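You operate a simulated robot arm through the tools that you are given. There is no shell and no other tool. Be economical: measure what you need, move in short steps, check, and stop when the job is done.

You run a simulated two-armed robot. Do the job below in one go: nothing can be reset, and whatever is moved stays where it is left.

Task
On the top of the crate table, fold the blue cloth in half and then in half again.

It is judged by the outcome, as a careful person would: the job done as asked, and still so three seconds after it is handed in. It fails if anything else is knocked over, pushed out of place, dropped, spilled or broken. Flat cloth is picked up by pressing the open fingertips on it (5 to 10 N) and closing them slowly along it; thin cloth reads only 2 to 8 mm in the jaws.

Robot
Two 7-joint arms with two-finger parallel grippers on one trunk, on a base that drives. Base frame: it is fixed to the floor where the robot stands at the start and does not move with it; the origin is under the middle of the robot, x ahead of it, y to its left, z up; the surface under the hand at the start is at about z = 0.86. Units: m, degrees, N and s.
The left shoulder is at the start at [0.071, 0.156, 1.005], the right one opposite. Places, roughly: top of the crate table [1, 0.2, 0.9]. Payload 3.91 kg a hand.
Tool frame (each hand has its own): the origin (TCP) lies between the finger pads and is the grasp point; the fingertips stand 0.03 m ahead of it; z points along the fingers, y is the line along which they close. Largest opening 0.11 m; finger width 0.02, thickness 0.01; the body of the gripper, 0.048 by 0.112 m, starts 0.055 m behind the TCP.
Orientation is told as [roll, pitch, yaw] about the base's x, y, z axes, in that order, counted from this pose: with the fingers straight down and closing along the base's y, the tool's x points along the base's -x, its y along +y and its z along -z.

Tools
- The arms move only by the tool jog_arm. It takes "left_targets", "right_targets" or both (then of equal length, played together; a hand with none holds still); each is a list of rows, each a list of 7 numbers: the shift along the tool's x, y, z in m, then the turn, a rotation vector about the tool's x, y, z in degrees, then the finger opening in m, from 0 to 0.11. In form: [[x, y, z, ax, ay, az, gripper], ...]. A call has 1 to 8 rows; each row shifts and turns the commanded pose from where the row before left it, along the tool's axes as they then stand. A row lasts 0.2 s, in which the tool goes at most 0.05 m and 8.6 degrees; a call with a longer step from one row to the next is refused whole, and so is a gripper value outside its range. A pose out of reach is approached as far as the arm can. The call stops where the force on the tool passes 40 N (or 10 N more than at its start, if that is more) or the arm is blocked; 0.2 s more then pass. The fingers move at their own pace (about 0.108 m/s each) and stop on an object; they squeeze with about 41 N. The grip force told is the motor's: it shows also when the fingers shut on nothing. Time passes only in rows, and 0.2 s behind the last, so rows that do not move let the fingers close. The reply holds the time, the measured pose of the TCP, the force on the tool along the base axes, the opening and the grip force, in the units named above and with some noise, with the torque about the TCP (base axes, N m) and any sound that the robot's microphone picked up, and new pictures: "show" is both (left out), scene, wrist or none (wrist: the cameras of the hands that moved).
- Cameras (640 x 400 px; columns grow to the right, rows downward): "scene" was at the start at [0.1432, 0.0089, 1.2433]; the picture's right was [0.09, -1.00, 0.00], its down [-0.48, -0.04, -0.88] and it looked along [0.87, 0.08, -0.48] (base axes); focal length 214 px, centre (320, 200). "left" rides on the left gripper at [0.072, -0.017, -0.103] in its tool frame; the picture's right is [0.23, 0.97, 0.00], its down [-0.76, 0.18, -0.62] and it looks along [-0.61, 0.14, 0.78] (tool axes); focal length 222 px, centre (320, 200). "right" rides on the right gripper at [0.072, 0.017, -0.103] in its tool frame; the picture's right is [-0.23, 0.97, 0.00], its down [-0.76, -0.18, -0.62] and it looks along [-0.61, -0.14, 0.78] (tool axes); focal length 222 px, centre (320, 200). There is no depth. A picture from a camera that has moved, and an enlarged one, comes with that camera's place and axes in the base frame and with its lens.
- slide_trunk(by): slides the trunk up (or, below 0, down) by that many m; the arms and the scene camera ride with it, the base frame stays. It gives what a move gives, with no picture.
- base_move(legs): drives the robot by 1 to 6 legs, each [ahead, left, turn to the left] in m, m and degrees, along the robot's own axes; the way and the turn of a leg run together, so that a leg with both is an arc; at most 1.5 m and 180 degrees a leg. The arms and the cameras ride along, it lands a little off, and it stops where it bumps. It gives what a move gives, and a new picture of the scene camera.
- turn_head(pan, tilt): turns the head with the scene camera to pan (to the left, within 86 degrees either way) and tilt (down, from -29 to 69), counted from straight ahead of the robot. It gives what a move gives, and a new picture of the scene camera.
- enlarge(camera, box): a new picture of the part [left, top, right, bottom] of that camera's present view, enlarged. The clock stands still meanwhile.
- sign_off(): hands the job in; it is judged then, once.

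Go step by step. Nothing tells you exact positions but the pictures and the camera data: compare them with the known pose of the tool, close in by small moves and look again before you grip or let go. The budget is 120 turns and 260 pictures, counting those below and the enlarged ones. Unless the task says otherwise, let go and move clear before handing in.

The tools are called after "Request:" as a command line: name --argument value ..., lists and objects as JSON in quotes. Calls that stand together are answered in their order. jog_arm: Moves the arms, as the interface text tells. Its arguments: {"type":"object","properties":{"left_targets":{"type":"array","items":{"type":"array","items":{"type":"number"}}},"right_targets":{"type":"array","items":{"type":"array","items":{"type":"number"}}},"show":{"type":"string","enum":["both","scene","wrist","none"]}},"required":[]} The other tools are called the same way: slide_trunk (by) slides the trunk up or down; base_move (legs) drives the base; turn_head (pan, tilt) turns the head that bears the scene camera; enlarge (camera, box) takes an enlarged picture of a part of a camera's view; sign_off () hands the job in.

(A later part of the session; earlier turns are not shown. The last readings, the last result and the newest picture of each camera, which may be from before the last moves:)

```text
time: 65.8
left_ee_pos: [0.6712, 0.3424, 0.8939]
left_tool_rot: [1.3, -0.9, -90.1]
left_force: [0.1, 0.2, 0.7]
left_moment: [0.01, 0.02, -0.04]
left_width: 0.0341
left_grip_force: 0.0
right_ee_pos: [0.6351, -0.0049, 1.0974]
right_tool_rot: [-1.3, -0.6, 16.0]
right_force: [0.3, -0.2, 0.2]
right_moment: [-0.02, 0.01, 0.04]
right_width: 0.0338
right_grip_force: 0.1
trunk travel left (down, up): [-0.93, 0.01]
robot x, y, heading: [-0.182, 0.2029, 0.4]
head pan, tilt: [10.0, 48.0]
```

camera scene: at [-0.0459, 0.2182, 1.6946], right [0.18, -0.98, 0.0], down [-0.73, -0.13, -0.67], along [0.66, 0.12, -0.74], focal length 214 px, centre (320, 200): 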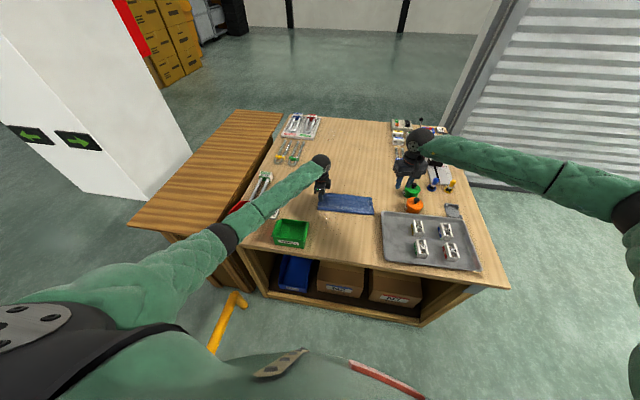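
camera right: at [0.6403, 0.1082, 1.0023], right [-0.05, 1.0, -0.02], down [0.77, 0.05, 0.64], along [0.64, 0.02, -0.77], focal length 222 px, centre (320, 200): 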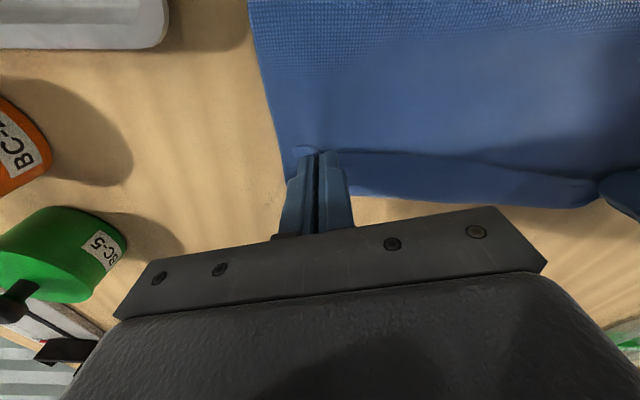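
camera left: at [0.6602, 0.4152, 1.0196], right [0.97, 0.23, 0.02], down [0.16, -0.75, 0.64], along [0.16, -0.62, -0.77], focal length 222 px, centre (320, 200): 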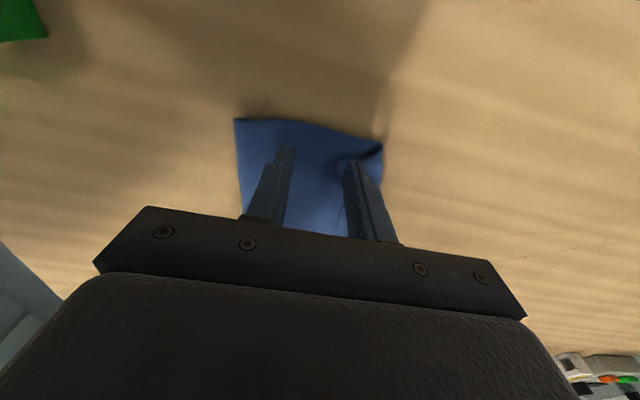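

Request:
jog_arm --left_targets '[[0.002, 0, 0.002, 0, 0, 0, 0.034], [0, 0, 0, 0, 0, 0, 0.034]]' --show "none"

```text
time: 66.4
left_ee_pos: [0.6707, 0.3442, 0.8937]
left_tool_rot: [1.5, -0.9, -90.1]
left_force: [-0.2, -0.3, 2.0]
left_moment: [0.0, 0.04, -0.03]
left_width: 0.0339
left_grip_force: 0.0
right_ee_pos: [0.6357, -0.0041, 1.0986]
right_tool_rot: [-1.2, -0.8, 15.9]
right_force: [0.5, 0.0, -0.2]
right_moment: [-0.02, 0.01, -0.02]
right_width: 0.0339
right_grip_force: 0.0
trunk travel left (down, up): [-0.93, 0.01]
robot x, y, heading: [-0.1775, 0.2055, 0.1]
head pan, tilt: [10.0, 48.0]
```

Request:
jog_arm --left_targets '[[0, 0, 0.0018, 0, 0, 0, 0.034], [0, 0, 0, 0, 0, 0, 0.034]]' --show "none"

```text
time: 67.0
left_ee_pos: [0.6718, 0.3443, 0.8926]
left_tool_rot: [1.5, -0.8, -90.1]
left_force: [-0.9, 0.2, 15.9]
left_moment: [0.04, 0.32, -0.02]
left_width: 0.0336
left_grip_force: 0.0
right_ee_pos: [0.6341, -0.0043, 1.0979]
right_tool_rot: [-1.3, -0.8, 16.1]
right_force: [0.0, 1.1, -0.5]
right_moment: [-0.03, 0.01, 0.0]
right_width: 0.034
right_grip_force: 0.0
trunk travel left (down, up): [-0.93, 0.01]
robot x, y, heading: [-0.1787, 0.2078, 0.2]
head pan, tilt: [10.0, 48.0]
```

About 16 N, which I want in order to catch both layers. I'll close slowly.

Request:
jog_arm --left_targets '[[0, 0, 0, 0, 0, 0, 0.03], [0, 0, 0, 0, 0, 0, 0.026], [0, 0, 0, 0, 0, 0, 0.022], [0, 0, 0, 0, 0, 0, 0.018], [0, 0, 0, 0, 0, 0, 0.013], [0, 0, 0, 0, 0, 0, 0.008], [0, 0, 0, 0, 0, 0, 0.003], [0, 0, 0, 0, 0, 0, 0]]' --show "wrist"

```text
time: 68.8
left_ee_pos: [0.6698, 0.3447, 0.8921]
left_tool_rot: [1.5, -0.9, -90.0]
left_force: [1.0, -1.8, 22.2]
left_moment: [0.01, 0.09, 0.01]
left_width: 0.0016
left_grip_force: 41.0
right_ee_pos: [0.6351, -0.0038, 1.0991]
right_tool_rot: [-1.2, -0.7, 15.9]
right_force: [-0.2, 0.4, 0.4]
right_moment: [0.0, -0.02, 0.04]
right_width: 0.034
right_grip_force: 0.1
trunk travel left (down, up): [-0.93, 0.01]
robot x, y, heading: [-0.1766, 0.2016, 0.0]
head pan, tilt: [10.0, 48.0]
camera left: at [0.6506, 0.4172, 0.994], right [0.97, 0.23, 0.02], down [0.16, -0.75, 0.64], along [0.16, -0.62, -0.77], focal length 222 px, centre (320, 200)
```

left: 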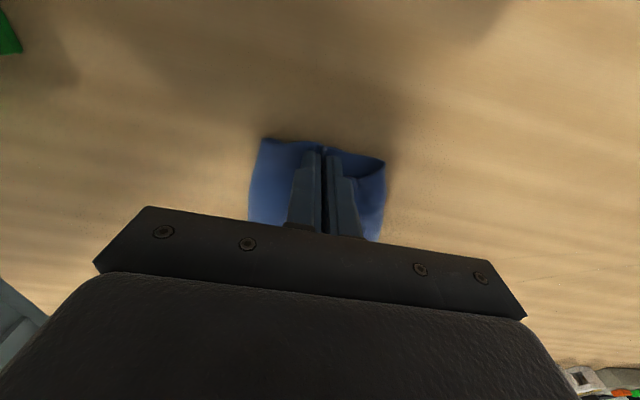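

Only the top layer was taken (1.6 mm). I'll release and instead use the right hand on the right end, with one finger outside the edge to push both layers together. First I'll move the left hand up and out of the way.

Request:
jog_arm --left_targets '[[0, 0, -0.002, 0, 0, 0, 0.02], [0, 0, -0.001, 0, 0, 0, 0.034], [0, 0, -0.04, 0, 0, 0, 0.034], [0, 0, -0.045, 0, 0, 0, 0.034], [0, 0, -0.045, 0, 0, 0, 0.034], [0.02, -0.015, -0.03, 0, 0, 0, 0.034], [0.03, -0.03, -0.02, 0, 0, 0, 0.034], [0.03, -0.03, -0.02, 0, 0, 0, 0.034]]' --show "none"

Request:
enlarge --camera "scene" --box '[305, 180, 385, 230]'

```text
time: 70.6
left_ee_pos: [0.5885, 0.4262, 1.0921]
left_tool_rot: [1.5, -1.0, -90.1]
left_force: [-0.3, 0.5, -0.2]
left_moment: [0.0, -0.03, 0.0]
left_width: 0.0341
left_grip_force: 0.1
right_ee_pos: [0.635, -0.0038, 1.0998]
right_tool_rot: [-1.3, -0.9, 16.1]
right_force: [0.3, 0.6, 1.0]
right_moment: [-0.01, -0.01, 0.02]
right_width: 0.0338
right_grip_force: 0.1
trunk travel left (down, up): [-0.93, 0.01]
robot x, y, heading: [-0.1801, 0.2047, 0.4]
head pan, tilt: [10.0, 48.0]
```

```text
8.00 times, centred on (345, 205) of scene
camera zoom: at [-0.0471, 0.2189, 1.6947], right [0.18, -0.98, 0.0], down [-0.73, -0.13, -0.67], along [0.66, 0.12, -0.74], focal length 1716 px, centre (120, 160)
```

zoom: 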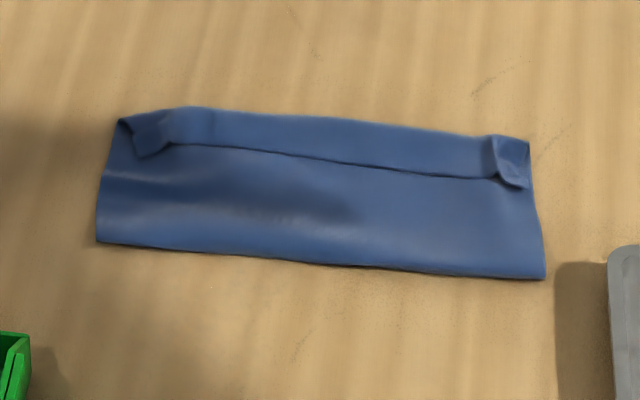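

Request:
jog_arm --right_targets '[[0, 0, 0, 0, 0, 5, 0.04], [0, 0, 0, 0, 0, 5, 0.04], [-0.0157, 0.0227, 0.03, 0, 0, 0, 0.04], [-0.0157, 0.0227, 0.03, 0, 0, 0, 0.04], [-0.0157, 0.0227, 0.03, 0, 0, 0, 0.04], [-0.0157, 0.0227, 0.03, 0, 0, 0, 0.04], [0, 0, 0.03, 0, 0, 0, 0.04], [0, 0, 0.03, 0, 0, 0, 0.04]]' --show "wrist"

Request:
enlarge --camera "right" --box '[220, 60, 420, 185]'

```text
time: 72.4
left_ee_pos: [0.5896, 0.4267, 1.0909]
left_tool_rot: [1.4, -0.9, -90.0]
left_force: [1.2, 0.1, -0.1]
left_moment: [-0.01, -0.01, 0.0]
left_width: 0.034
left_grip_force: 0.1
right_ee_pos: [0.6885, 0.0891, 0.92]
right_tool_rot: [-1.1, -1.0, 6.0]
right_force: [-0.7, 0.2, -0.2]
right_moment: [0.02, -0.01, 0.01]
right_width: 0.04
right_grip_force: 0.0
trunk travel left (down, up): [-0.93, 0.01]
robot x, y, heading: [-0.1776, 0.2041, 0.1]
head pan, tilt: [10.0, 48.0]
camera right: at [0.6146, 0.1005, 1.0212], right [0.12, 0.99, -0.01], down [0.76, -0.09, 0.64], along [0.63, -0.09, -0.77], focal length 222 px, centre (320, 200)
```

right: 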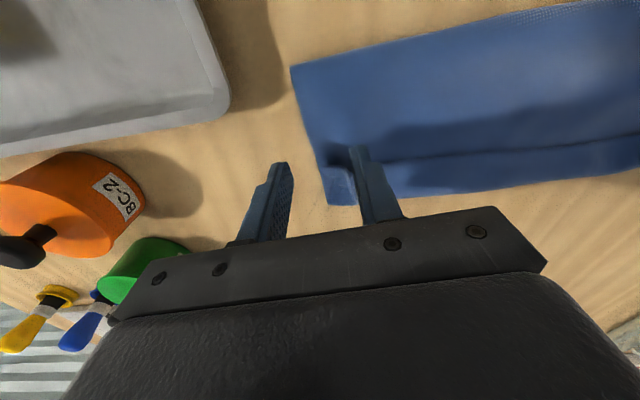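

```text
3.20 times, centred on (320, 122) of right
camera zoom: at [0.6146, 0.1005, 1.0212], right [0.12, 0.99, -0.01], down [0.76, -0.09, 0.64], along [0.63, -0.09, -0.77], focal length 711 px, centre (320, 448)
```

zoom: 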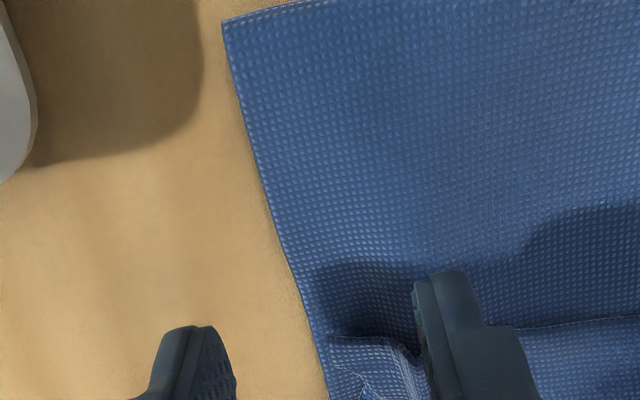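

Request:
jog_arm --right_targets '[[0.008, 0.003, 0.008, 0, 0, 0, 0.04], [0.008, 0.003, 0.008, 0, 0, 0, 0.04], [0, 0, 0.008, 0, 0, 0, 0.04], [0, 0, 0, 0, 0, 0, 0.04]]' --show "none"

Request:
enlarge --camera "right" --box '[220, 60, 420, 185]'

```text
time: 73.4
left_ee_pos: [0.5898, 0.4268, 1.0907]
left_tool_rot: [1.4, -0.8, -90.1]
left_force: [0.0, 0.3, 0.2]
left_moment: [0.01, 0.01, 0.03]
left_width: 0.0339
left_grip_force: 0.0
right_ee_pos: [0.6714, 0.0924, 0.892]
right_tool_rot: [-1.1, -1.0, 6.0]
right_force: [0.7, 0.3, -0.1]
right_moment: [-0.01, 0.01, -0.01]
right_width: 0.04
right_grip_force: 0.1
trunk travel left (down, up): [-0.93, 0.01]
robot x, y, heading: [-0.1747, 0.204, 0.3]
head pan, tilt: [10.0, 48.0]
```

```text
3.20 times, centred on (320, 122) of right
camera zoom: at [0.5983, 0.1036, 0.9961], right [0.12, 0.99, -0.01], down [0.76, -0.09, 0.64], along [0.63, -0.09, -0.77], focal length 711 px, centre (320, 448)
```

zoom: 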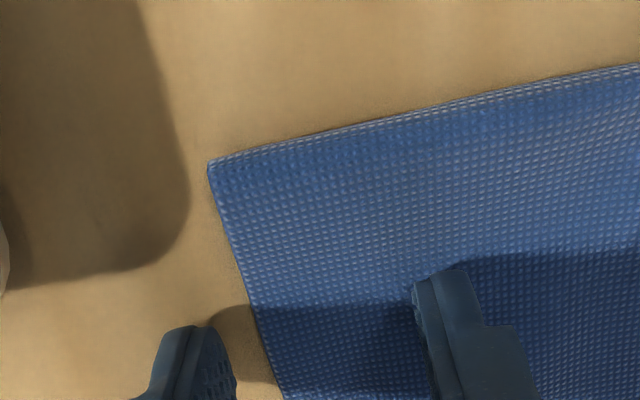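

I'll tilt about 3° so that the outer finger reaches the table, then press down.

Request:
jog_arm --right_targets '[[0, 0, -0.001, -3, 0, 0, 0.04], [0, 0, 0.001, 0, 0, 0, 0.04], [0, 0, 0.001, 0, 0, 0, 0.04], [0, 0, 0, 0, 0, 0, 0.04]]' --show "none"

```text
time: 74.4
left_ee_pos: [0.5897, 0.4277, 1.0915]
left_tool_rot: [1.5, -0.8, -90.1]
left_force: [-0.4, -0.4, 0.5]
left_moment: [-0.02, -0.06, 0.0]
left_width: 0.0346
left_grip_force: 0.2
right_ee_pos: [0.6743, 0.0925, 0.8927]
right_tool_rot: [2.0, -1.0, 6.0]
right_force: [0.9, 0.5, 0.5]
right_moment: [-0.01, -0.01, 0.02]
right_width: 0.0401
right_grip_force: 0.1
trunk travel left (down, up): [-0.93, 0.01]
robot x, y, heading: [-0.1778, 0.2033, 0.3]
head pan, tilt: [10.0, 48.0]
```

Request:
jog_arm --right_targets '[[0, 0, 0.002, 0, 0, 0, 0.04], [0, 0, 0, 0, 0, 0, 0.04]]' --show "none"

```text
time: 75.0
left_ee_pos: [0.5898, 0.4257, 1.091]
left_tool_rot: [1.4, -0.9, -90.2]
left_force: [-1.4, -0.1, -0.2]
left_moment: [0.01, 0.05, -0.01]
left_width: 0.0341
left_grip_force: 0.1
right_ee_pos: [0.6728, 0.0922, 0.8909]
right_tool_rot: [1.9, -1.0, 6.0]
right_force: [2.0, -0.7, 8.5]
right_moment: [0.02, 0.03, -0.04]
right_width: 0.0399
right_grip_force: 0.1
trunk travel left (down, up): [-0.93, 0.01]
robot x, y, heading: [-0.176, 0.2048, 0.5]
head pan, tilt: [10.0, 48.0]
```

Request:
jog_arm --right_targets '[[0, 0, 0.0004, 0, 0, 0, 0.036], [0, 0, 0, 0, 0, 0, 0.031], [0, 0, 0, 0, 0, 0, 0.026], [0, 0, 0, 0, 0, 0, 0.021], [0, 0, 0, 0, 0, 0, 0.016], [0, 0, 0, 0, 0, 0, 0.011], [0, 0, 0, 0, 0, 0, 0.005], [0, 0, 0, 0, 0, 0, 0]]' --show "wrist"

Request:
enlarge --camera "right" --box '[220, 60, 420, 185]'

```text
time: 76.8
left_ee_pos: [0.59, 0.4255, 1.0918]
left_tool_rot: [1.5, -0.9, -90.0]
left_force: [0.7, -0.5, 0.0]
left_moment: [-0.02, 0.0, -0.04]
left_width: 0.0337
left_grip_force: 0.1
right_ee_pos: [0.6729, 0.0908, 0.8917]
right_tool_rot: [1.9, -1.1, 6.1]
right_force: [3.2, -4.3, 26.5]
right_moment: [0.04, 0.05, 0.02]
right_width: 0.0034
right_grip_force: 41.3
trunk travel left (down, up): [-0.93, 0.01]
robot x, y, heading: [-0.1764, 0.2068, 0.2]
head pan, tilt: [10.0, 48.0]
camera right: at [0.5985, 0.0973, 0.9947], right [0.12, 0.99, 0.04], down [0.77, -0.12, 0.63], along [0.63, -0.05, -0.77], focal length 222 px, centre (320, 200)
```

right: 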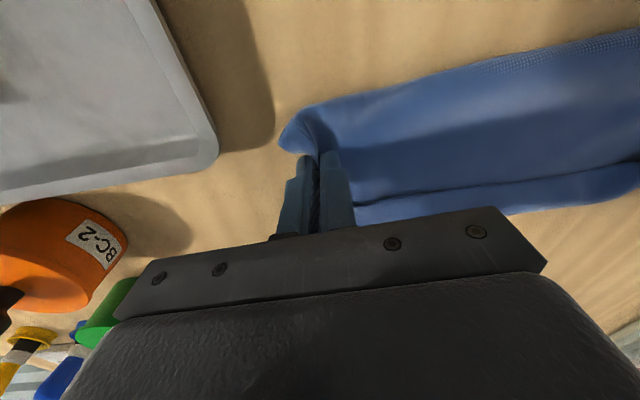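

```text
3.20 times, centred on (320, 122) of right
camera zoom: at [0.5985, 0.0973, 0.9947], right [0.12, 0.99, 0.04], down [0.77, -0.12, 0.63], along [0.63, -0.05, -0.77], focal length 711 px, centre (320, 448)
```

zoom: 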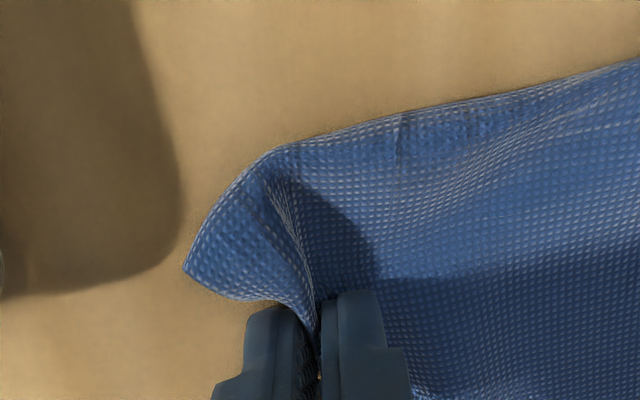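

Both layers are held (3.4 mm). I'll carry the right end up and over to the left in an arc while the left hand moves further away.

Request:
jog_arm --right_targets '[[0, 0.0045, -0.032, 0, 0, 0, 0], [0, 0.013, -0.029, 0, 0, 0, 0], [0, 0.021, -0.025, 0, 0, 0, 0], [0, 0.027, -0.019, 0, 0, 0, 0], [0, 0.031, -0.011, 0, 0, 0, 0], [0, 0.034, -0.003, 0, 0, 0, 0]]' --left_targets '[[0.015, -0.008, -0.01, 0, 0, 0, 0.034], [0.015, -0.008, -0.01, 0, 0, 0, 0.034], [0.015, -0.008, -0.01, 0, 0, 0, 0.034], [0.015, -0.008, -0.01, 0, 0, 0, 0.034], [0.015, -0.008, -0.01, 0, 0, 0, 0.034], [0.015, -0.008, -0.01, 0, 0, 0, 0.034]]' --show "scene"

Request:
enlarge --camera "scene" --box '[290, 160, 400, 229]'

```text
time: 78.2
left_ee_pos: [0.5439, 0.5207, 1.1483]
left_tool_rot: [1.4, -1.1, -90.3]
left_force: [-0.3, -0.2, 0.0]
left_moment: [-0.01, -0.01, 0.01]
left_width: 0.034
left_grip_force: 0.1
right_ee_pos: [0.6588, 0.2188, 1.0116]
right_tool_rot: [1.8, -0.9, 5.8]
right_force: [-0.2, 0.2, -0.1]
right_moment: [-0.01, -0.01, 0.0]
right_width: 0.0031
right_grip_force: 40.6
trunk travel left (down, up): [-0.93, 0.01]
robot x, y, heading: [-0.1747, 0.2059, 0.3]
head pan, tilt: [10.0, 48.0]
camera scene: at [-0.0457, 0.2201, 1.6945], right [0.18, -0.98, 0.0], down [-0.73, -0.13, -0.67], along [0.66, 0.12, -0.74], focal length 214 px, centre (320, 200)
```

scene: 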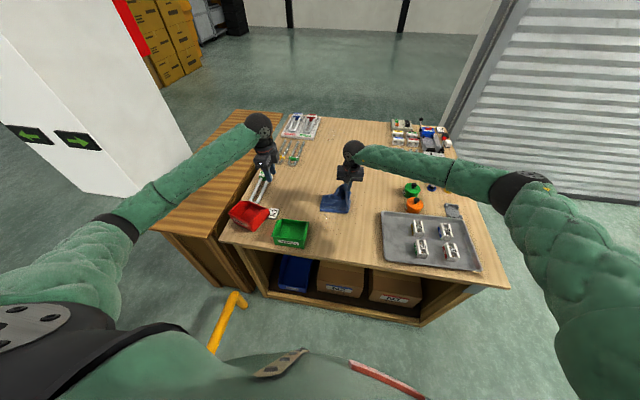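

```text
5.80 times, centred on (345, 194) of scene
camera zoom: at [-0.0457, 0.2201, 1.6945], right [0.18, -0.98, 0.0], down [-0.73, -0.13, -0.67], along [0.66, 0.12, -0.74], focal length 1243 px, centre (175, 232)
```

zoom: 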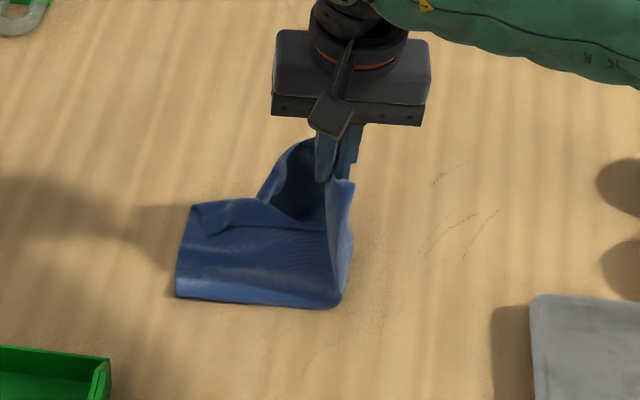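

Request:
jog_arm --right_targets '[[0, 0.033, 0.005, 0, 0, 0, 0], [0, 0.031, 0.013, 0, 0, 0, 0], [0, 0.027, 0.021, 0, 0, 0, 0], [0, 0.02, 0.026, 0, 0, 0, 0], [0, 0.013, 0.029, 0, 0, 0, 0], [0, 0.005, 0.02, 0, 0, 0, 0], [0, 0, 0, 0, 0, 0, 0]]'

Request:
enlarge --camera "scene" --box '[290, 160, 400, 229]'

```text
time: 79.8
left_ee_pos: [0.5437, 0.5212, 1.1478]
left_tool_rot: [1.4, -0.8, -90.1]
left_force: [-0.3, -0.8, -0.4]
left_moment: [0.02, 0.01, -0.03]
left_width: 0.034
left_grip_force: 0.1
right_ee_pos: [0.6469, 0.3495, 0.9039]
right_tool_rot: [1.9, -1.0, 5.9]
right_force: [0.2, -0.2, 0.3]
right_moment: [0.04, -0.02, -0.03]
right_width: 0.0031
right_grip_force: 40.8
trunk travel left (down, up): [-0.93, 0.01]
robot x, y, heading: [-0.1783, 0.2035, 0.1]
head pan, tilt: [10.0, 48.0]
camera scene: at [-0.0458, 0.2184, 1.6946], right [0.18, -0.98, 0.0], down [-0.73, -0.13, -0.67], along [0.66, 0.12, -0.74], focal length 214 px, centre (320, 200)
camera right: at [0.5723, 0.3546, 1.0066], right [0.12, 0.99, 0.04], down [0.77, -0.12, 0.63], along [0.63, -0.05, -0.78], focal length 222 px, centre (320, 200)
```

scene: 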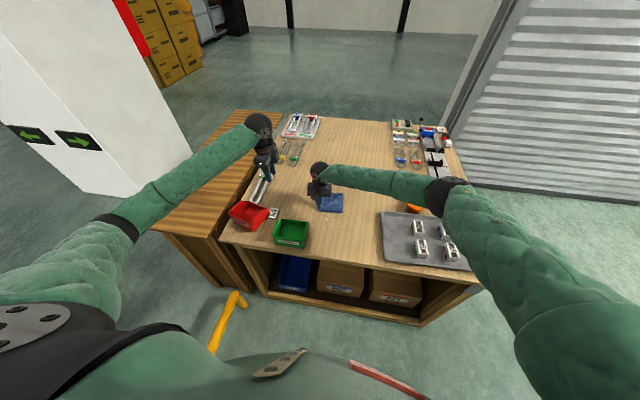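
right: 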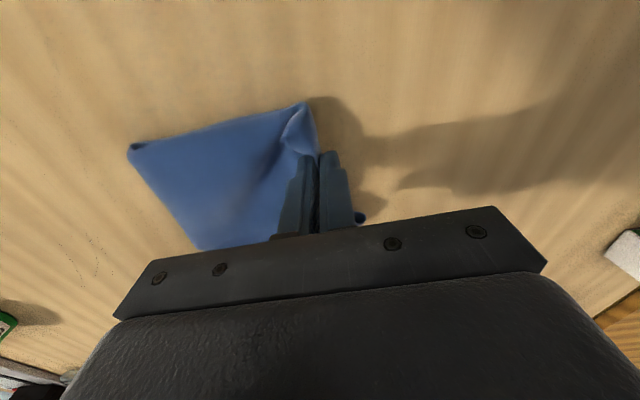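

```text
5.80 times, centred on (345, 194) of scene
camera zoom: at [-0.0458, 0.2184, 1.6946], right [0.18, -0.98, 0.0], down [-0.73, -0.13, -0.67], along [0.66, 0.12, -0.74], focal length 1243 px, centre (175, 232)
```

zoom: 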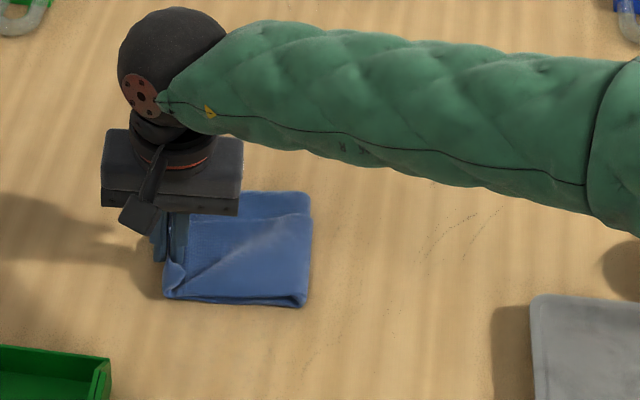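

The end has arrived over the left edge. I'll lower, release and lift.

Request:
jog_arm --right_targets '[[0, 0.002, 0.005, 0, 0, 0, 0], [0, 0, 0, 0, 0, 0, 0.008], [0, 0, 0, 0, 0, 0, 0.016], [0, 0, 0, 0, 0, 0, 0.02], [0, 0, -0.02, 0, 0, 0, 0.02], [0, 0, -0.04, 0, 0, 0, 0.02], [0, -0.02, -0.04, 0, 0, 0, 0.02], [0.01, -0.04, -0.02, 0, 0, 0, 0.02]]'

Request:
enlarge --camera "scene" --box '[300, 180, 380, 230]'

```text
time: 81.6
left_ee_pos: [0.5438, 0.519, 1.1486]
left_tool_rot: [1.4, -0.8, -90.0]
left_force: [-0.1, -0.6, 0.2]
left_moment: [0.02, -0.04, -0.01]
left_width: 0.0338
left_grip_force: 0.0
right_ee_pos: [0.6451, 0.2848, 1.0149]
right_tool_rot: [2.0, -0.9, 6.2]
right_force: [0.0, 0.5, -0.2]
right_moment: [0.0, -0.01, -0.03]
right_width: 0.02
right_grip_force: 0.0
trunk travel left (down, up): [-0.93, 0.01]
robot x, y, heading: [-0.1797, 0.2048, 0.4]
head pan, tilt: [10.0, 48.0]
camera scene: at [-0.0464, 0.2152, 1.6946], right [0.18, -0.98, 0.0], down [-0.73, -0.13, -0.67], along [0.66, 0.12, -0.74], focal length 214 px, centre (320, 200)
camera right: at [0.5712, 0.2898, 1.1196], right [0.12, 0.99, 0.04], down [0.77, -0.12, 0.63], along [0.63, -0.05, -0.78], focal length 222 px, centre (320, 200)
```

scene: 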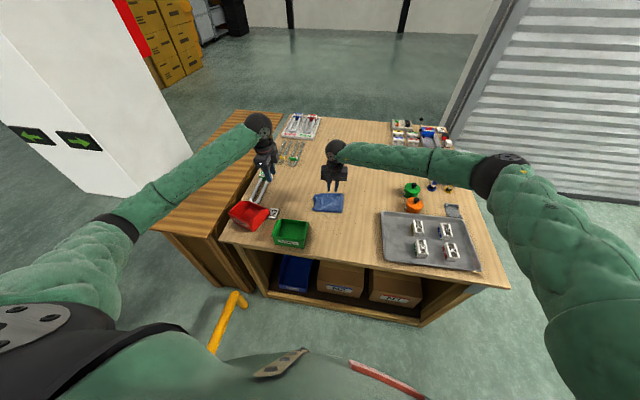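
right: 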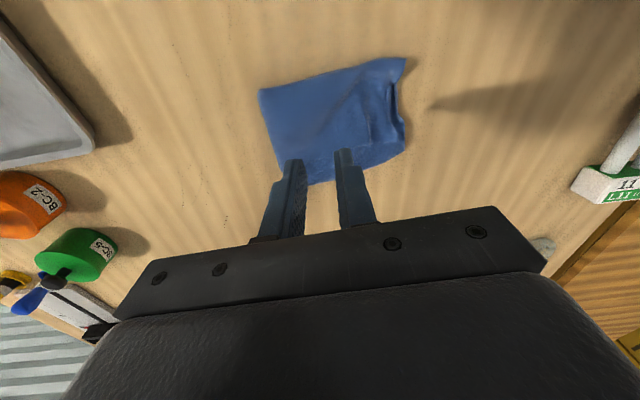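

```text
8.00 times, centred on (340, 205) of scene
camera zoom: at [-0.0464, 0.2152, 1.6946], right [0.18, -0.98, 0.0], down [-0.73, -0.13, -0.67], along [0.66, 0.12, -0.74], focal length 1716 px, centre (160, 160)
```

zoom: 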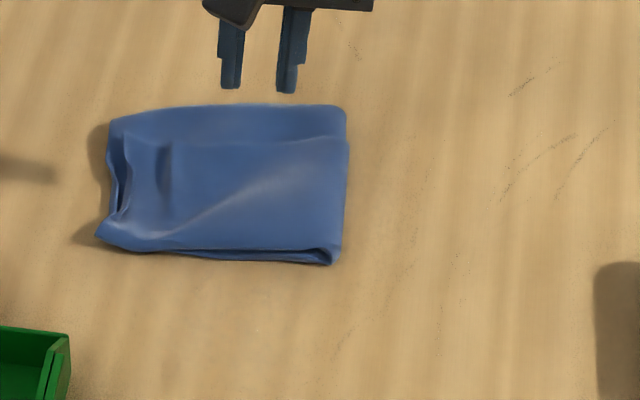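

The cloth is now neatly folded to a quarter. Next I'll restore the displaced bins, so I'll take a close look at them.

Request:
enlarge --camera "scene" --box '[210, 180, 322, 250]'

```text
5.71 times, centred on (266, 215) of scene
camera zoom: at [-0.0464, 0.2152, 1.6946], right [0.18, -0.98, 0.0], down [-0.73, -0.13, -0.67], along [0.66, 0.12, -0.74], focal length 1226 px, centre (629, 114)
```

zoom: 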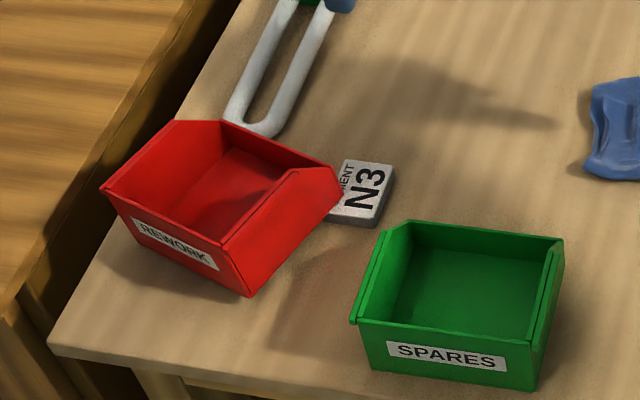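

The red bin has slid about 6 cm forward and turned about 19°; the green one has moved about 3.5 cm to the right. I'll bring the left hand round to pinch the red bin's right wall and set it back, keeping the right hand clear.

Request:
jog_arm --left_targets '[[0, 0, 0, 0, 0, -8.6, 0.05], [0, 0, 0, 0, 0, -8.6, 0.05], [0, 0, 0, 0, 0, -8.6, 0.05], [0, 0, 0, 0, 0, -8.6, 0.05], [0, 0, 0, 0, 0, -8.6, 0.05], [0, 0, 0, 0, 0, -8.6, 0.05], [0, 0, 0, 0, 0, -8.6, 0.05], [0, 0, 0, 0, 0, -8.6, 0.05]]' --right_targets '[[0, -0.03, -0.015, 0, 0, 0, 0.02], [0, -0.03, -0.015, 0, 0, 0, 0.02], [0, -0.03, -0.015, 0, 0, 0, 0.02], [0, -0.03, -0.015, 0, 0, 0, 0.02], [0, -0.03, -0.015, 0, 0, 0, 0.02], [0, -0.03, -0.015, 0, 0, 0, 0.02], [0, -0.03, 0, 0, 0, 0, 0.02], [0, -0.03, 0, 0, 0, 0, 0.02]]'

```text
time: 83.4
left_ee_pos: [0.5424, 0.5187, 1.1495]
left_tool_rot: [-0.2, -1.6, -21.2]
left_force: [0.9, 0.1, -0.4]
left_moment: [0.03, 0.0, -0.04]
left_width: 0.05
left_grip_force: 0.2
right_ee_pos: [0.666, 0.0466, 1.1013]
right_tool_rot: [1.9, -0.9, 6.1]
right_force: [0.1, -0.2, -0.4]
right_moment: [-0.01, 0.03, 0.03]
right_width: 0.0201
right_grip_force: 0.0
trunk travel left (down, up): [-0.93, 0.01]
robot x, y, heading: [-0.1757, 0.2009, 0.3]
head pan, tilt: [10.0, 48.0]
camera scene: at [-0.046, 0.2165, 1.6947], right [0.18, -0.98, 0.0], down [-0.73, -0.13, -0.67], along [0.66, 0.12, -0.74], focal length 214 px, centre (320, 200)
camera right: at [0.5921, 0.0521, 1.2048], right [0.12, 0.99, 0.04], down [0.77, -0.12, 0.63], along [0.63, -0.05, -0.78], focal length 222 px, centre (320, 200)
camera left: at [0.4664, 0.5295, 1.2506], right [0.14, 0.99, -0.01], down [0.76, -0.1, 0.64], along [0.64, -0.1, -0.77], focal length 222 px, centre (320, 200)
```

scene: 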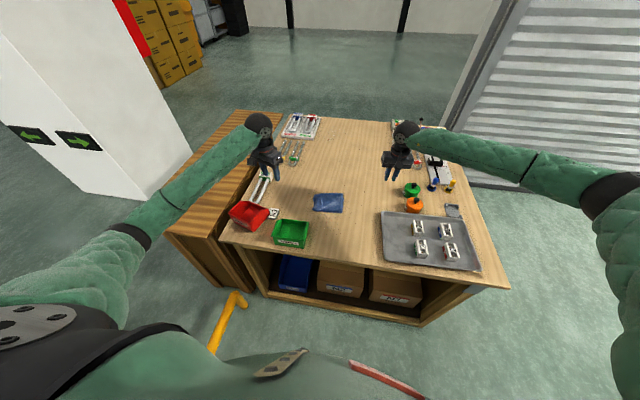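
right: 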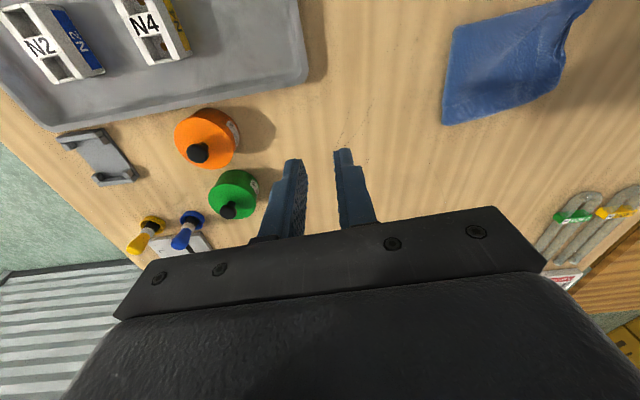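
left: 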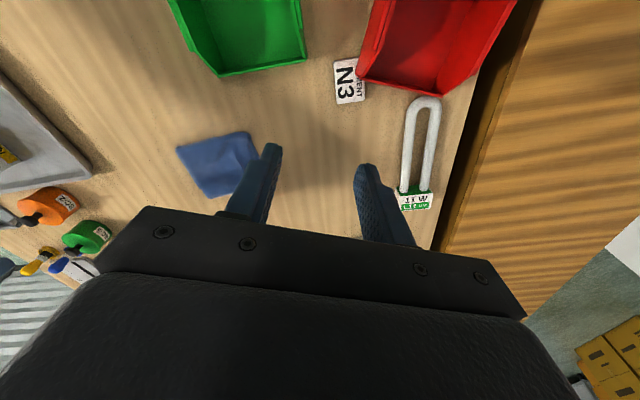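

Request:
jog_arm --left_targets '[[0.0163, 0.0135, 0.02, 0, 0, 0, 0.05], [0.0163, 0.0135, 0.02, 0, 0, 0, 0.05], [0.0163, 0.0135, 0.02, 0, 0, 0, 0.05], [0.0163, 0.0135, 0.02, 0, 0, 0, 0.05], [0.0163, 0.0135, 0.02, 0, 0, 0, 0.05]]'

Request:
enlarge --camera "scene" --box '[200, 150, 344, 240]'

```text
time: 84.6
left_ee_pos: [0.4963, 0.6103, 1.0451]
left_tool_rot: [-0.3, -1.8, -21.3]
left_force: [0.6, -0.4, 0.2]
left_moment: [-0.01, 0.01, -0.03]
left_width: 0.05
left_grip_force: 0.2
right_ee_pos: [0.6653, 0.046, 1.1016]
right_tool_rot: [1.9, -1.1, 6.0]
right_force: [0.4, 0.2, 0.0]
right_moment: [-0.02, 0.03, 0.03]
right_width: 0.0202
right_grip_force: 0.1
trunk travel left (down, up): [-0.93, 0.01]
robot x, y, heading: [-0.1751, 0.2033, 0.3]
head pan, tilt: [10.0, 48.0]
camera scene: at [-0.0462, 0.2185, 1.6947], right [0.18, -0.98, 0.0], down [-0.73, -0.13, -0.67], along [0.66, 0.12, -0.74], focal length 214 px, centre (320, 200)
camera left: at [0.4193, 0.6217, 1.1463], right [0.14, 0.99, -0.01], down [0.76, -0.1, 0.64], along [0.64, -0.1, -0.76], focal length 222 px, centre (320, 200)
```

scene: 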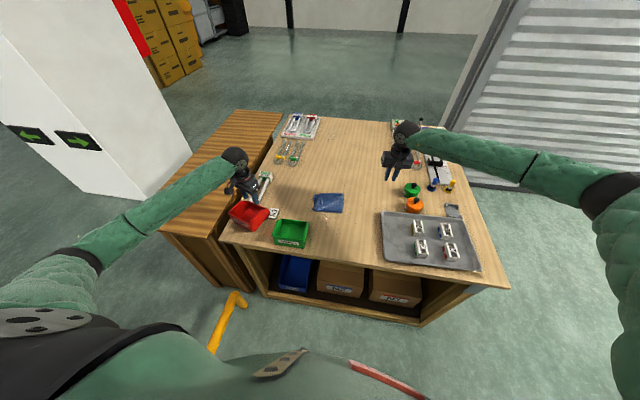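
left: 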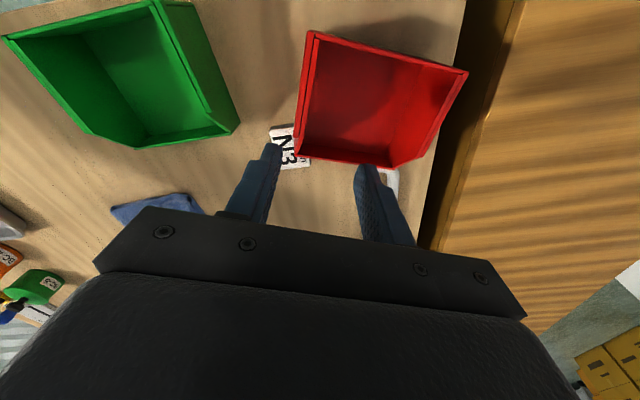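

```text
4.44 times, centred on (272, 195) of scene
camera zoom: at [-0.0462, 0.2185, 1.6947], right [0.18, -0.98, 0.0], down [-0.73, -0.13, -0.67], along [0.66, 0.12, -0.74], focal length 953 px, centre (533, 222)
```

zoom: 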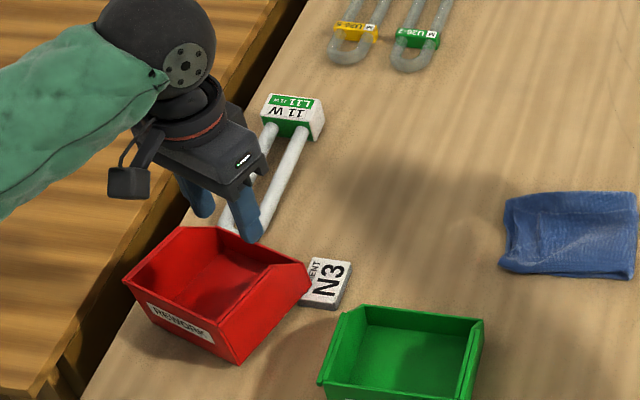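

Request:
jog_arm --left_targets '[[0.0057, -0.0102, 0.02, 0, 0, 0, 0.05], [0.0057, -0.0102, 0.02, 0, 0, 0, 0.05], [0, 0, 0.03, 0, 0, 0, 0.05]]'

Request:
enlarge --camera "left" --box '[200, 20, 456, 180]'

Request:
enlarge --camera "scene" --box '[210, 180, 290, 230]'

```text
time: 85.4
left_ee_pos: [0.4791, 0.5929, 0.9746]
left_tool_rot: [-0.3, -1.5, -21.5]
left_force: [0.2, -0.7, -0.4]
left_moment: [0.01, -0.03, -0.04]
left_width: 0.0499
left_grip_force: 0.0
right_ee_pos: [0.6672, 0.0477, 1.1008]
right_tool_rot: [1.9, -0.9, 6.0]
right_force: [-0.8, -0.7, 0.4]
right_moment: [-0.01, 0.01, 0.02]
right_width: 0.0203
right_grip_force: 0.0
trunk travel left (down, up): [-0.93, 0.01]
robot x, y, heading: [-0.1783, 0.2037, 0.6]
head pan, tilt: [10.0, 48.0]
camera scene: at [-0.045, 0.2181, 1.6946], right [0.18, -0.98, 0.0], down [-0.73, -0.13, -0.67], along [0.66, 0.12, -0.74], focal length 214 px, centre (320, 200)
camera left: at [0.4029, 0.6036, 1.0747], right [0.14, 0.99, -0.01], down [0.76, -0.1, 0.64], along [0.64, -0.1, -0.77], focal length 222 px, centre (320, 200)
```

scene: 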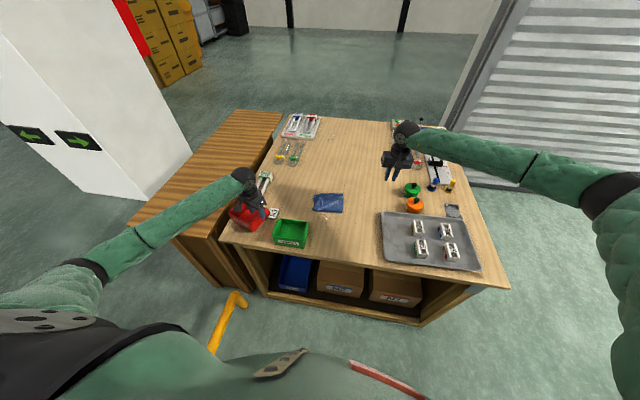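
left: 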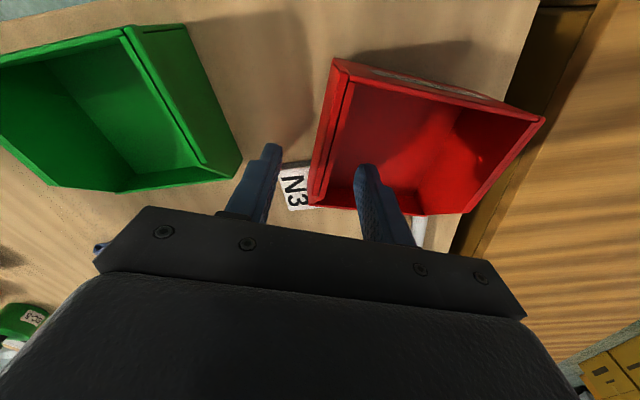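

```text
2.50 times, centred on (328, 100) of left
camera zoom: at [0.4029, 0.6036, 1.0747], right [0.14, 0.99, -0.01], down [0.76, -0.1, 0.64], along [0.64, -0.1, -0.77], focal length 555 px, centre (300, 450)
```

zoom: 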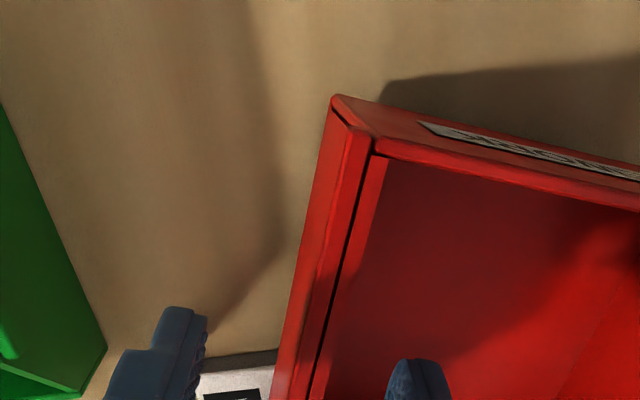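

```text
8.00 times, centred on (250, 205) of scene
camera zoom: at [-0.045, 0.2181, 1.6946], right [0.18, -0.98, 0.0], down [-0.73, -0.13, -0.67], along [0.66, 0.12, -0.74], focal length 1716 px, centre (880, 160)
```

zoom: 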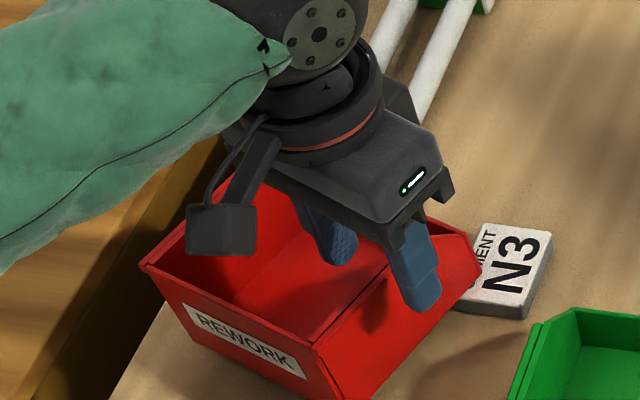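

The fingers straddle the right wall. I'll lower and close on it.

Request:
jog_arm --left_targets '[[0.01, 0, 0.015, 0, 0, 0, 0.05], [0.005, 0, 0.015, 0, 0, 0, 0.05], [0, 0, 0.01, 0, 0, 0, 0.05], [0, 0, 0, 0, 0, 0, 0.03], [0, 0, 0, 0, 0, 0, 0.01], [0, 0, 0, 0, 0, 0, 0], [0, 0, 0, 0, 0, 0, 0]]' --show "wrist"

```text
time: 87.0
left_ee_pos: [0.4653, 0.5985, 0.9337]
left_tool_rot: [-0.3, -1.6, -21.3]
left_force: [0.0, -0.6, 0.3]
left_moment: [-0.05, 0.03, -0.04]
left_width: 0.0035
left_grip_force: 40.9
right_ee_pos: [0.6662, 0.0463, 1.1006]
right_tool_rot: [1.9, -1.1, 6.0]
right_force: [0.7, 0.6, -0.6]
right_moment: [0.03, 0.0, -0.01]
right_width: 0.0198
right_grip_force: 0.1
trunk travel left (down, up): [-0.93, 0.01]
robot x, y, heading: [-0.1767, 0.2034, 0.2]
head pan, tilt: [10.0, 48.0]
camera left: at [0.3889, 0.6093, 1.0352], right [0.14, 0.99, -0.01], down [0.76, -0.1, 0.64], along [0.64, -0.1, -0.77], focal length 222 px, centre (320, 200)
```

left: 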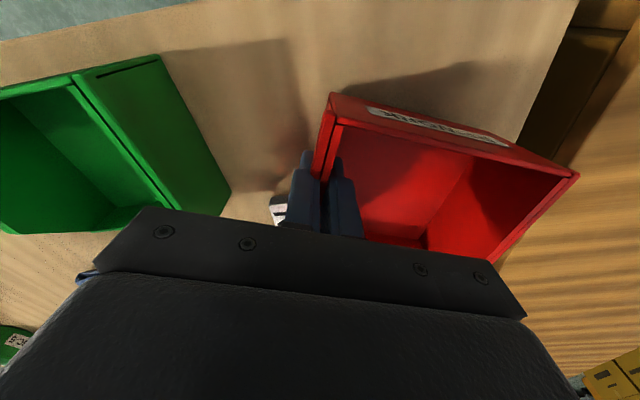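

The wall is gripped (3.5 mm). I'll lift slightly, shift back about 2 cm and turn it 20° counter-clockwise.

Request:
jog_arm --left_targets '[[0, 0, -0.003, 0, 0, 0, 0], [0.007, -0.003, 0, 0, 0, 0, 0], [0.007, -0.003, 0, 0, 0, 0, 0], [0.0065, -0.0025, 0, 0, 0, 0, 0], [0, 0, 0, 0, 0, -6.7, 0], [0, 0, 0, 0, 0, -6.7, 0], [0, 0, 0, 0, 0, -6.7, 0], [0, 0, 0, 0, 0, 0, 0]]'

Request:
enlarge --camera "scene" --box '[210, 180, 322, 250]'

```text
time: 88.8
left_ee_pos: [0.4428, 0.5983, 0.9372]
left_tool_rot: [-0.9, -1.4, -0.9]
left_force: [0.2, -0.5, -0.7]
left_moment: [-0.04, 0.04, -0.01]
left_width: 0.0035
left_grip_force: 40.8
right_ee_pos: [0.6658, 0.0459, 1.1007]
right_tool_rot: [1.9, -1.0, 6.0]
right_force: [-0.6, 0.2, -0.6]
right_moment: [-0.01, 0.03, -0.01]
right_width: 0.0201
right_grip_force: 0.1
trunk travel left (down, up): [-0.93, 0.01]
robot x, y, heading: [-0.1767, 0.2059, 0.3]
head pan, tilt: [10.0, 48.0]
camera scene: at [-0.0456, 0.218, 1.6946], right [0.18, -0.98, 0.0], down [-0.73, -0.13, -0.67], along [0.66, 0.12, -0.74], focal length 214 px, centre (320, 200)
camera left: at [0.3674, 0.5835, 1.0382], right [-0.21, 0.98, -0.02], down [0.75, 0.17, 0.64], along [0.63, 0.12, -0.77], focal length 222 px, centre (320, 200)
```

scene: 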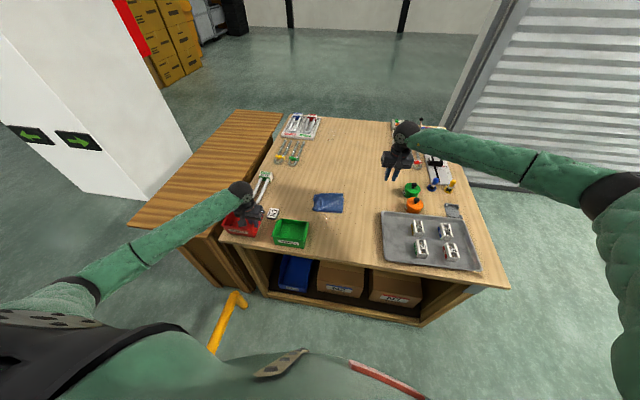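
left: 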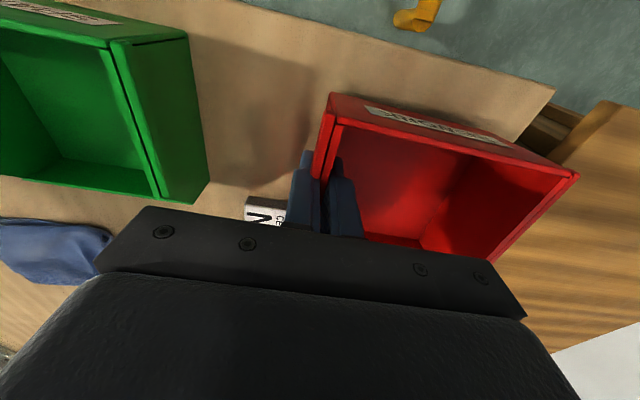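

```text
5.71 times, centred on (266, 215) of scene
camera zoom: at [-0.0456, 0.218, 1.6946], right [0.18, -0.98, 0.0], down [-0.73, -0.13, -0.67], along [0.66, 0.12, -0.74], focal length 1226 px, centre (629, 114)
```

zoom: 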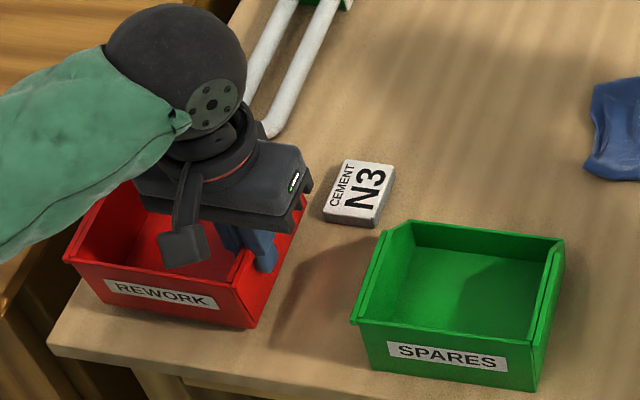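

Nearly there: about 1.5 cm back and 1 cm right remain. Then I'll set it down and release.

Request:
jog_arm --left_targets '[[0.008, -0.0055, 0, 0, 0, 0, 0], [0.008, -0.0055, 0, 0, 0, 0, 0], [0, 0, 0.003, 0, 0, 0, 0], [0, 0, 0, 0, 0, 0, 0.02], [0, 0, 0, 0, 0, 0, 0.04], [0, 0, -0.03, 0, 0, 0, 0.04], [0, 0, -0.04, 0, 0, 0, 0.04], [0, 0, -0.04, 0, 0, 0, 0.04]]'

Request:
enlarge --camera "scene" --box '[210, 180, 322, 250]'

```text
time: 90.6
left_ee_pos: [0.4233, 0.5898, 1.0441]
left_tool_rot: [-0.8, -1.3, -1.2]
left_force: [-0.3, 0.8, 0.3]
left_moment: [0.0, -0.03, 0.01]
left_width: 0.0399
left_grip_force: 0.0
right_ee_pos: [0.6669, 0.0469, 1.101]
right_tool_rot: [1.8, -1.1, 6.0]
right_force: [-0.4, -0.6, -0.3]
right_moment: [0.02, -0.02, 0.0]
right_width: 0.0199
right_grip_force: 0.2
trunk travel left (down, up): [-0.93, 0.01]
robot x, y, heading: [-0.1792, 0.2034, 0.2]
head pan, tilt: [10.0, 48.0]
camera scene: at [-0.0458, 0.2177, 1.6945], right [0.18, -0.98, 0.0], down [-0.73, -0.13, -0.67], along [0.66, 0.12, -0.74], focal length 214 px, centre (320, 200)
camera left: at [0.3485, 0.5732, 1.1456], right [-0.21, 0.98, -0.02], down [0.75, 0.17, 0.64], along [0.63, 0.12, -0.77], focal length 222 px, centre (320, 200)
```

scene: 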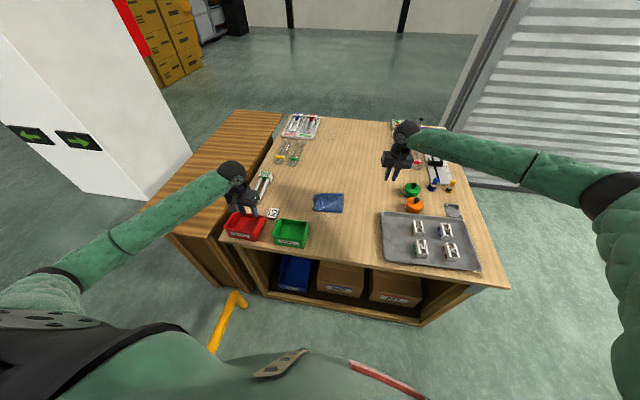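
left: 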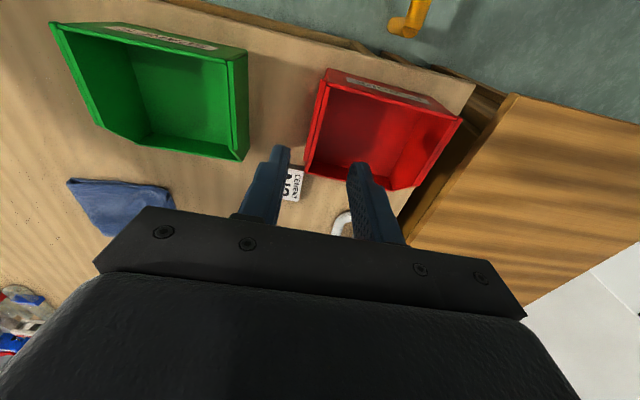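

```text
5.71 times, centred on (266, 215) of scene
camera zoom: at [-0.0458, 0.2177, 1.6945], right [0.18, -0.98, 0.0], down [-0.73, -0.13, -0.67], along [0.66, 0.12, -0.74], focal length 1226 px, centre (629, 114)
```

zoom: 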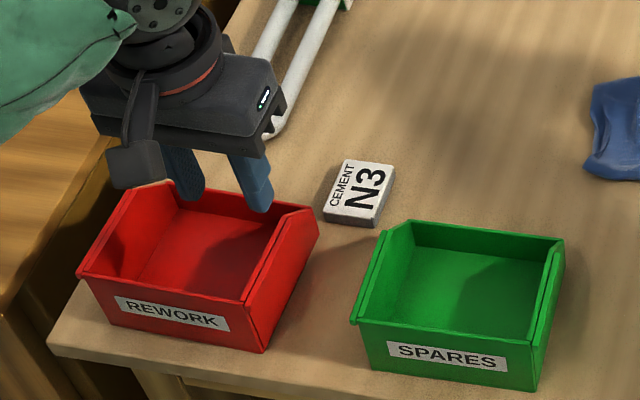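

The red bin is back in place. Now I'll take the green bin's left wall and shift it 3.6 cm left.

Request:
jog_arm --left_targets '[[-0.0055, -0.0218, 0, 0, 0, 0, 0.04], [-0.0055, -0.0218, 0, 0, 0, 0, 0.04], [-0.0055, -0.0218, 0, 0, 0, 0, 0.04], [-0.0055, -0.0218, 0.01, 0, 0, 0, 0.04], [0, 0, 0.03, 0, 0, 0, 0.04], [0, 0, 0.03, 0, 0, 0, 0.04]]'

Request:
enlarge --camera "scene" --box '[230, 180, 326, 240]'

```text
time: 92.0
left_ee_pos: [0.447, 0.4995, 0.9767]
left_tool_rot: [-0.9, -1.4, -1.2]
left_force: [0.2, -0.7, 0.1]
left_moment: [0.02, 0.01, 0.01]
left_width: 0.0402
left_grip_force: 0.1
right_ee_pos: [0.6666, 0.0469, 1.1014]
right_tool_rot: [1.9, -0.9, 6.1]
right_force: [-0.4, -1.0, 0.4]
right_moment: [-0.01, 0.01, -0.01]
right_width: 0.0201
right_grip_force: 0.1
trunk travel left (down, up): [-0.93, 0.01]
robot x, y, heading: [-0.1755, 0.202, 0.2]
head pan, tilt: [10.0, 48.0]
camera scene: at [-0.0457, 0.2181, 1.6946], right [0.18, -0.98, 0.0], down [-0.73, -0.13, -0.67], along [0.66, 0.12, -0.74], focal length 214 px, centre (320, 200)
camera left: at [0.3714, 0.4847, 1.0782], right [-0.21, 0.98, -0.02], down [0.75, 0.17, 0.64], along [0.63, 0.12, -0.77], focal length 222 px, centre (320, 200)
```

scene: 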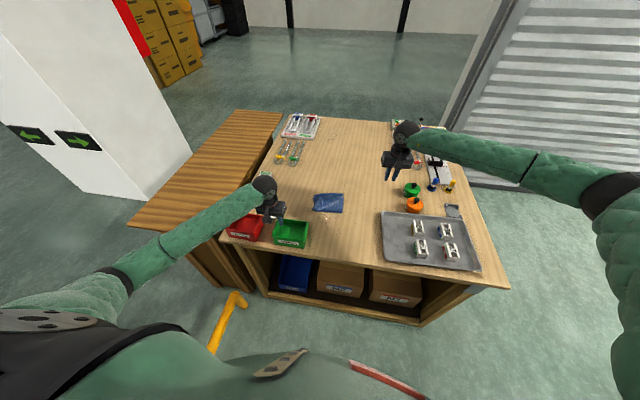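
left: 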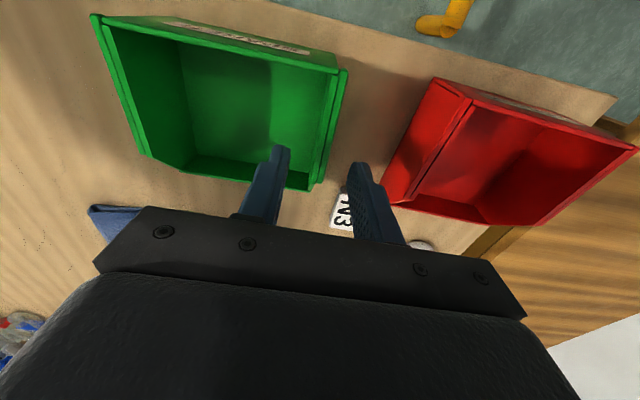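

```text
6.67 times, centred on (278, 210) of scene
camera zoom: at [-0.0457, 0.2181, 1.6946], right [0.18, -0.98, 0.0], down [-0.73, -0.13, -0.67], along [0.66, 0.12, -0.74], focal length 1430 px, centre (600, 133)
```

zoom: 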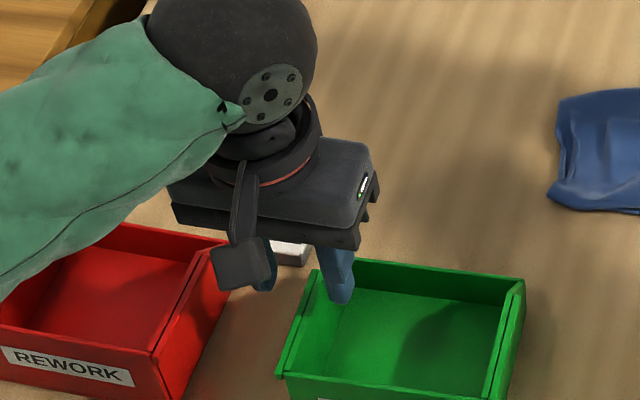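

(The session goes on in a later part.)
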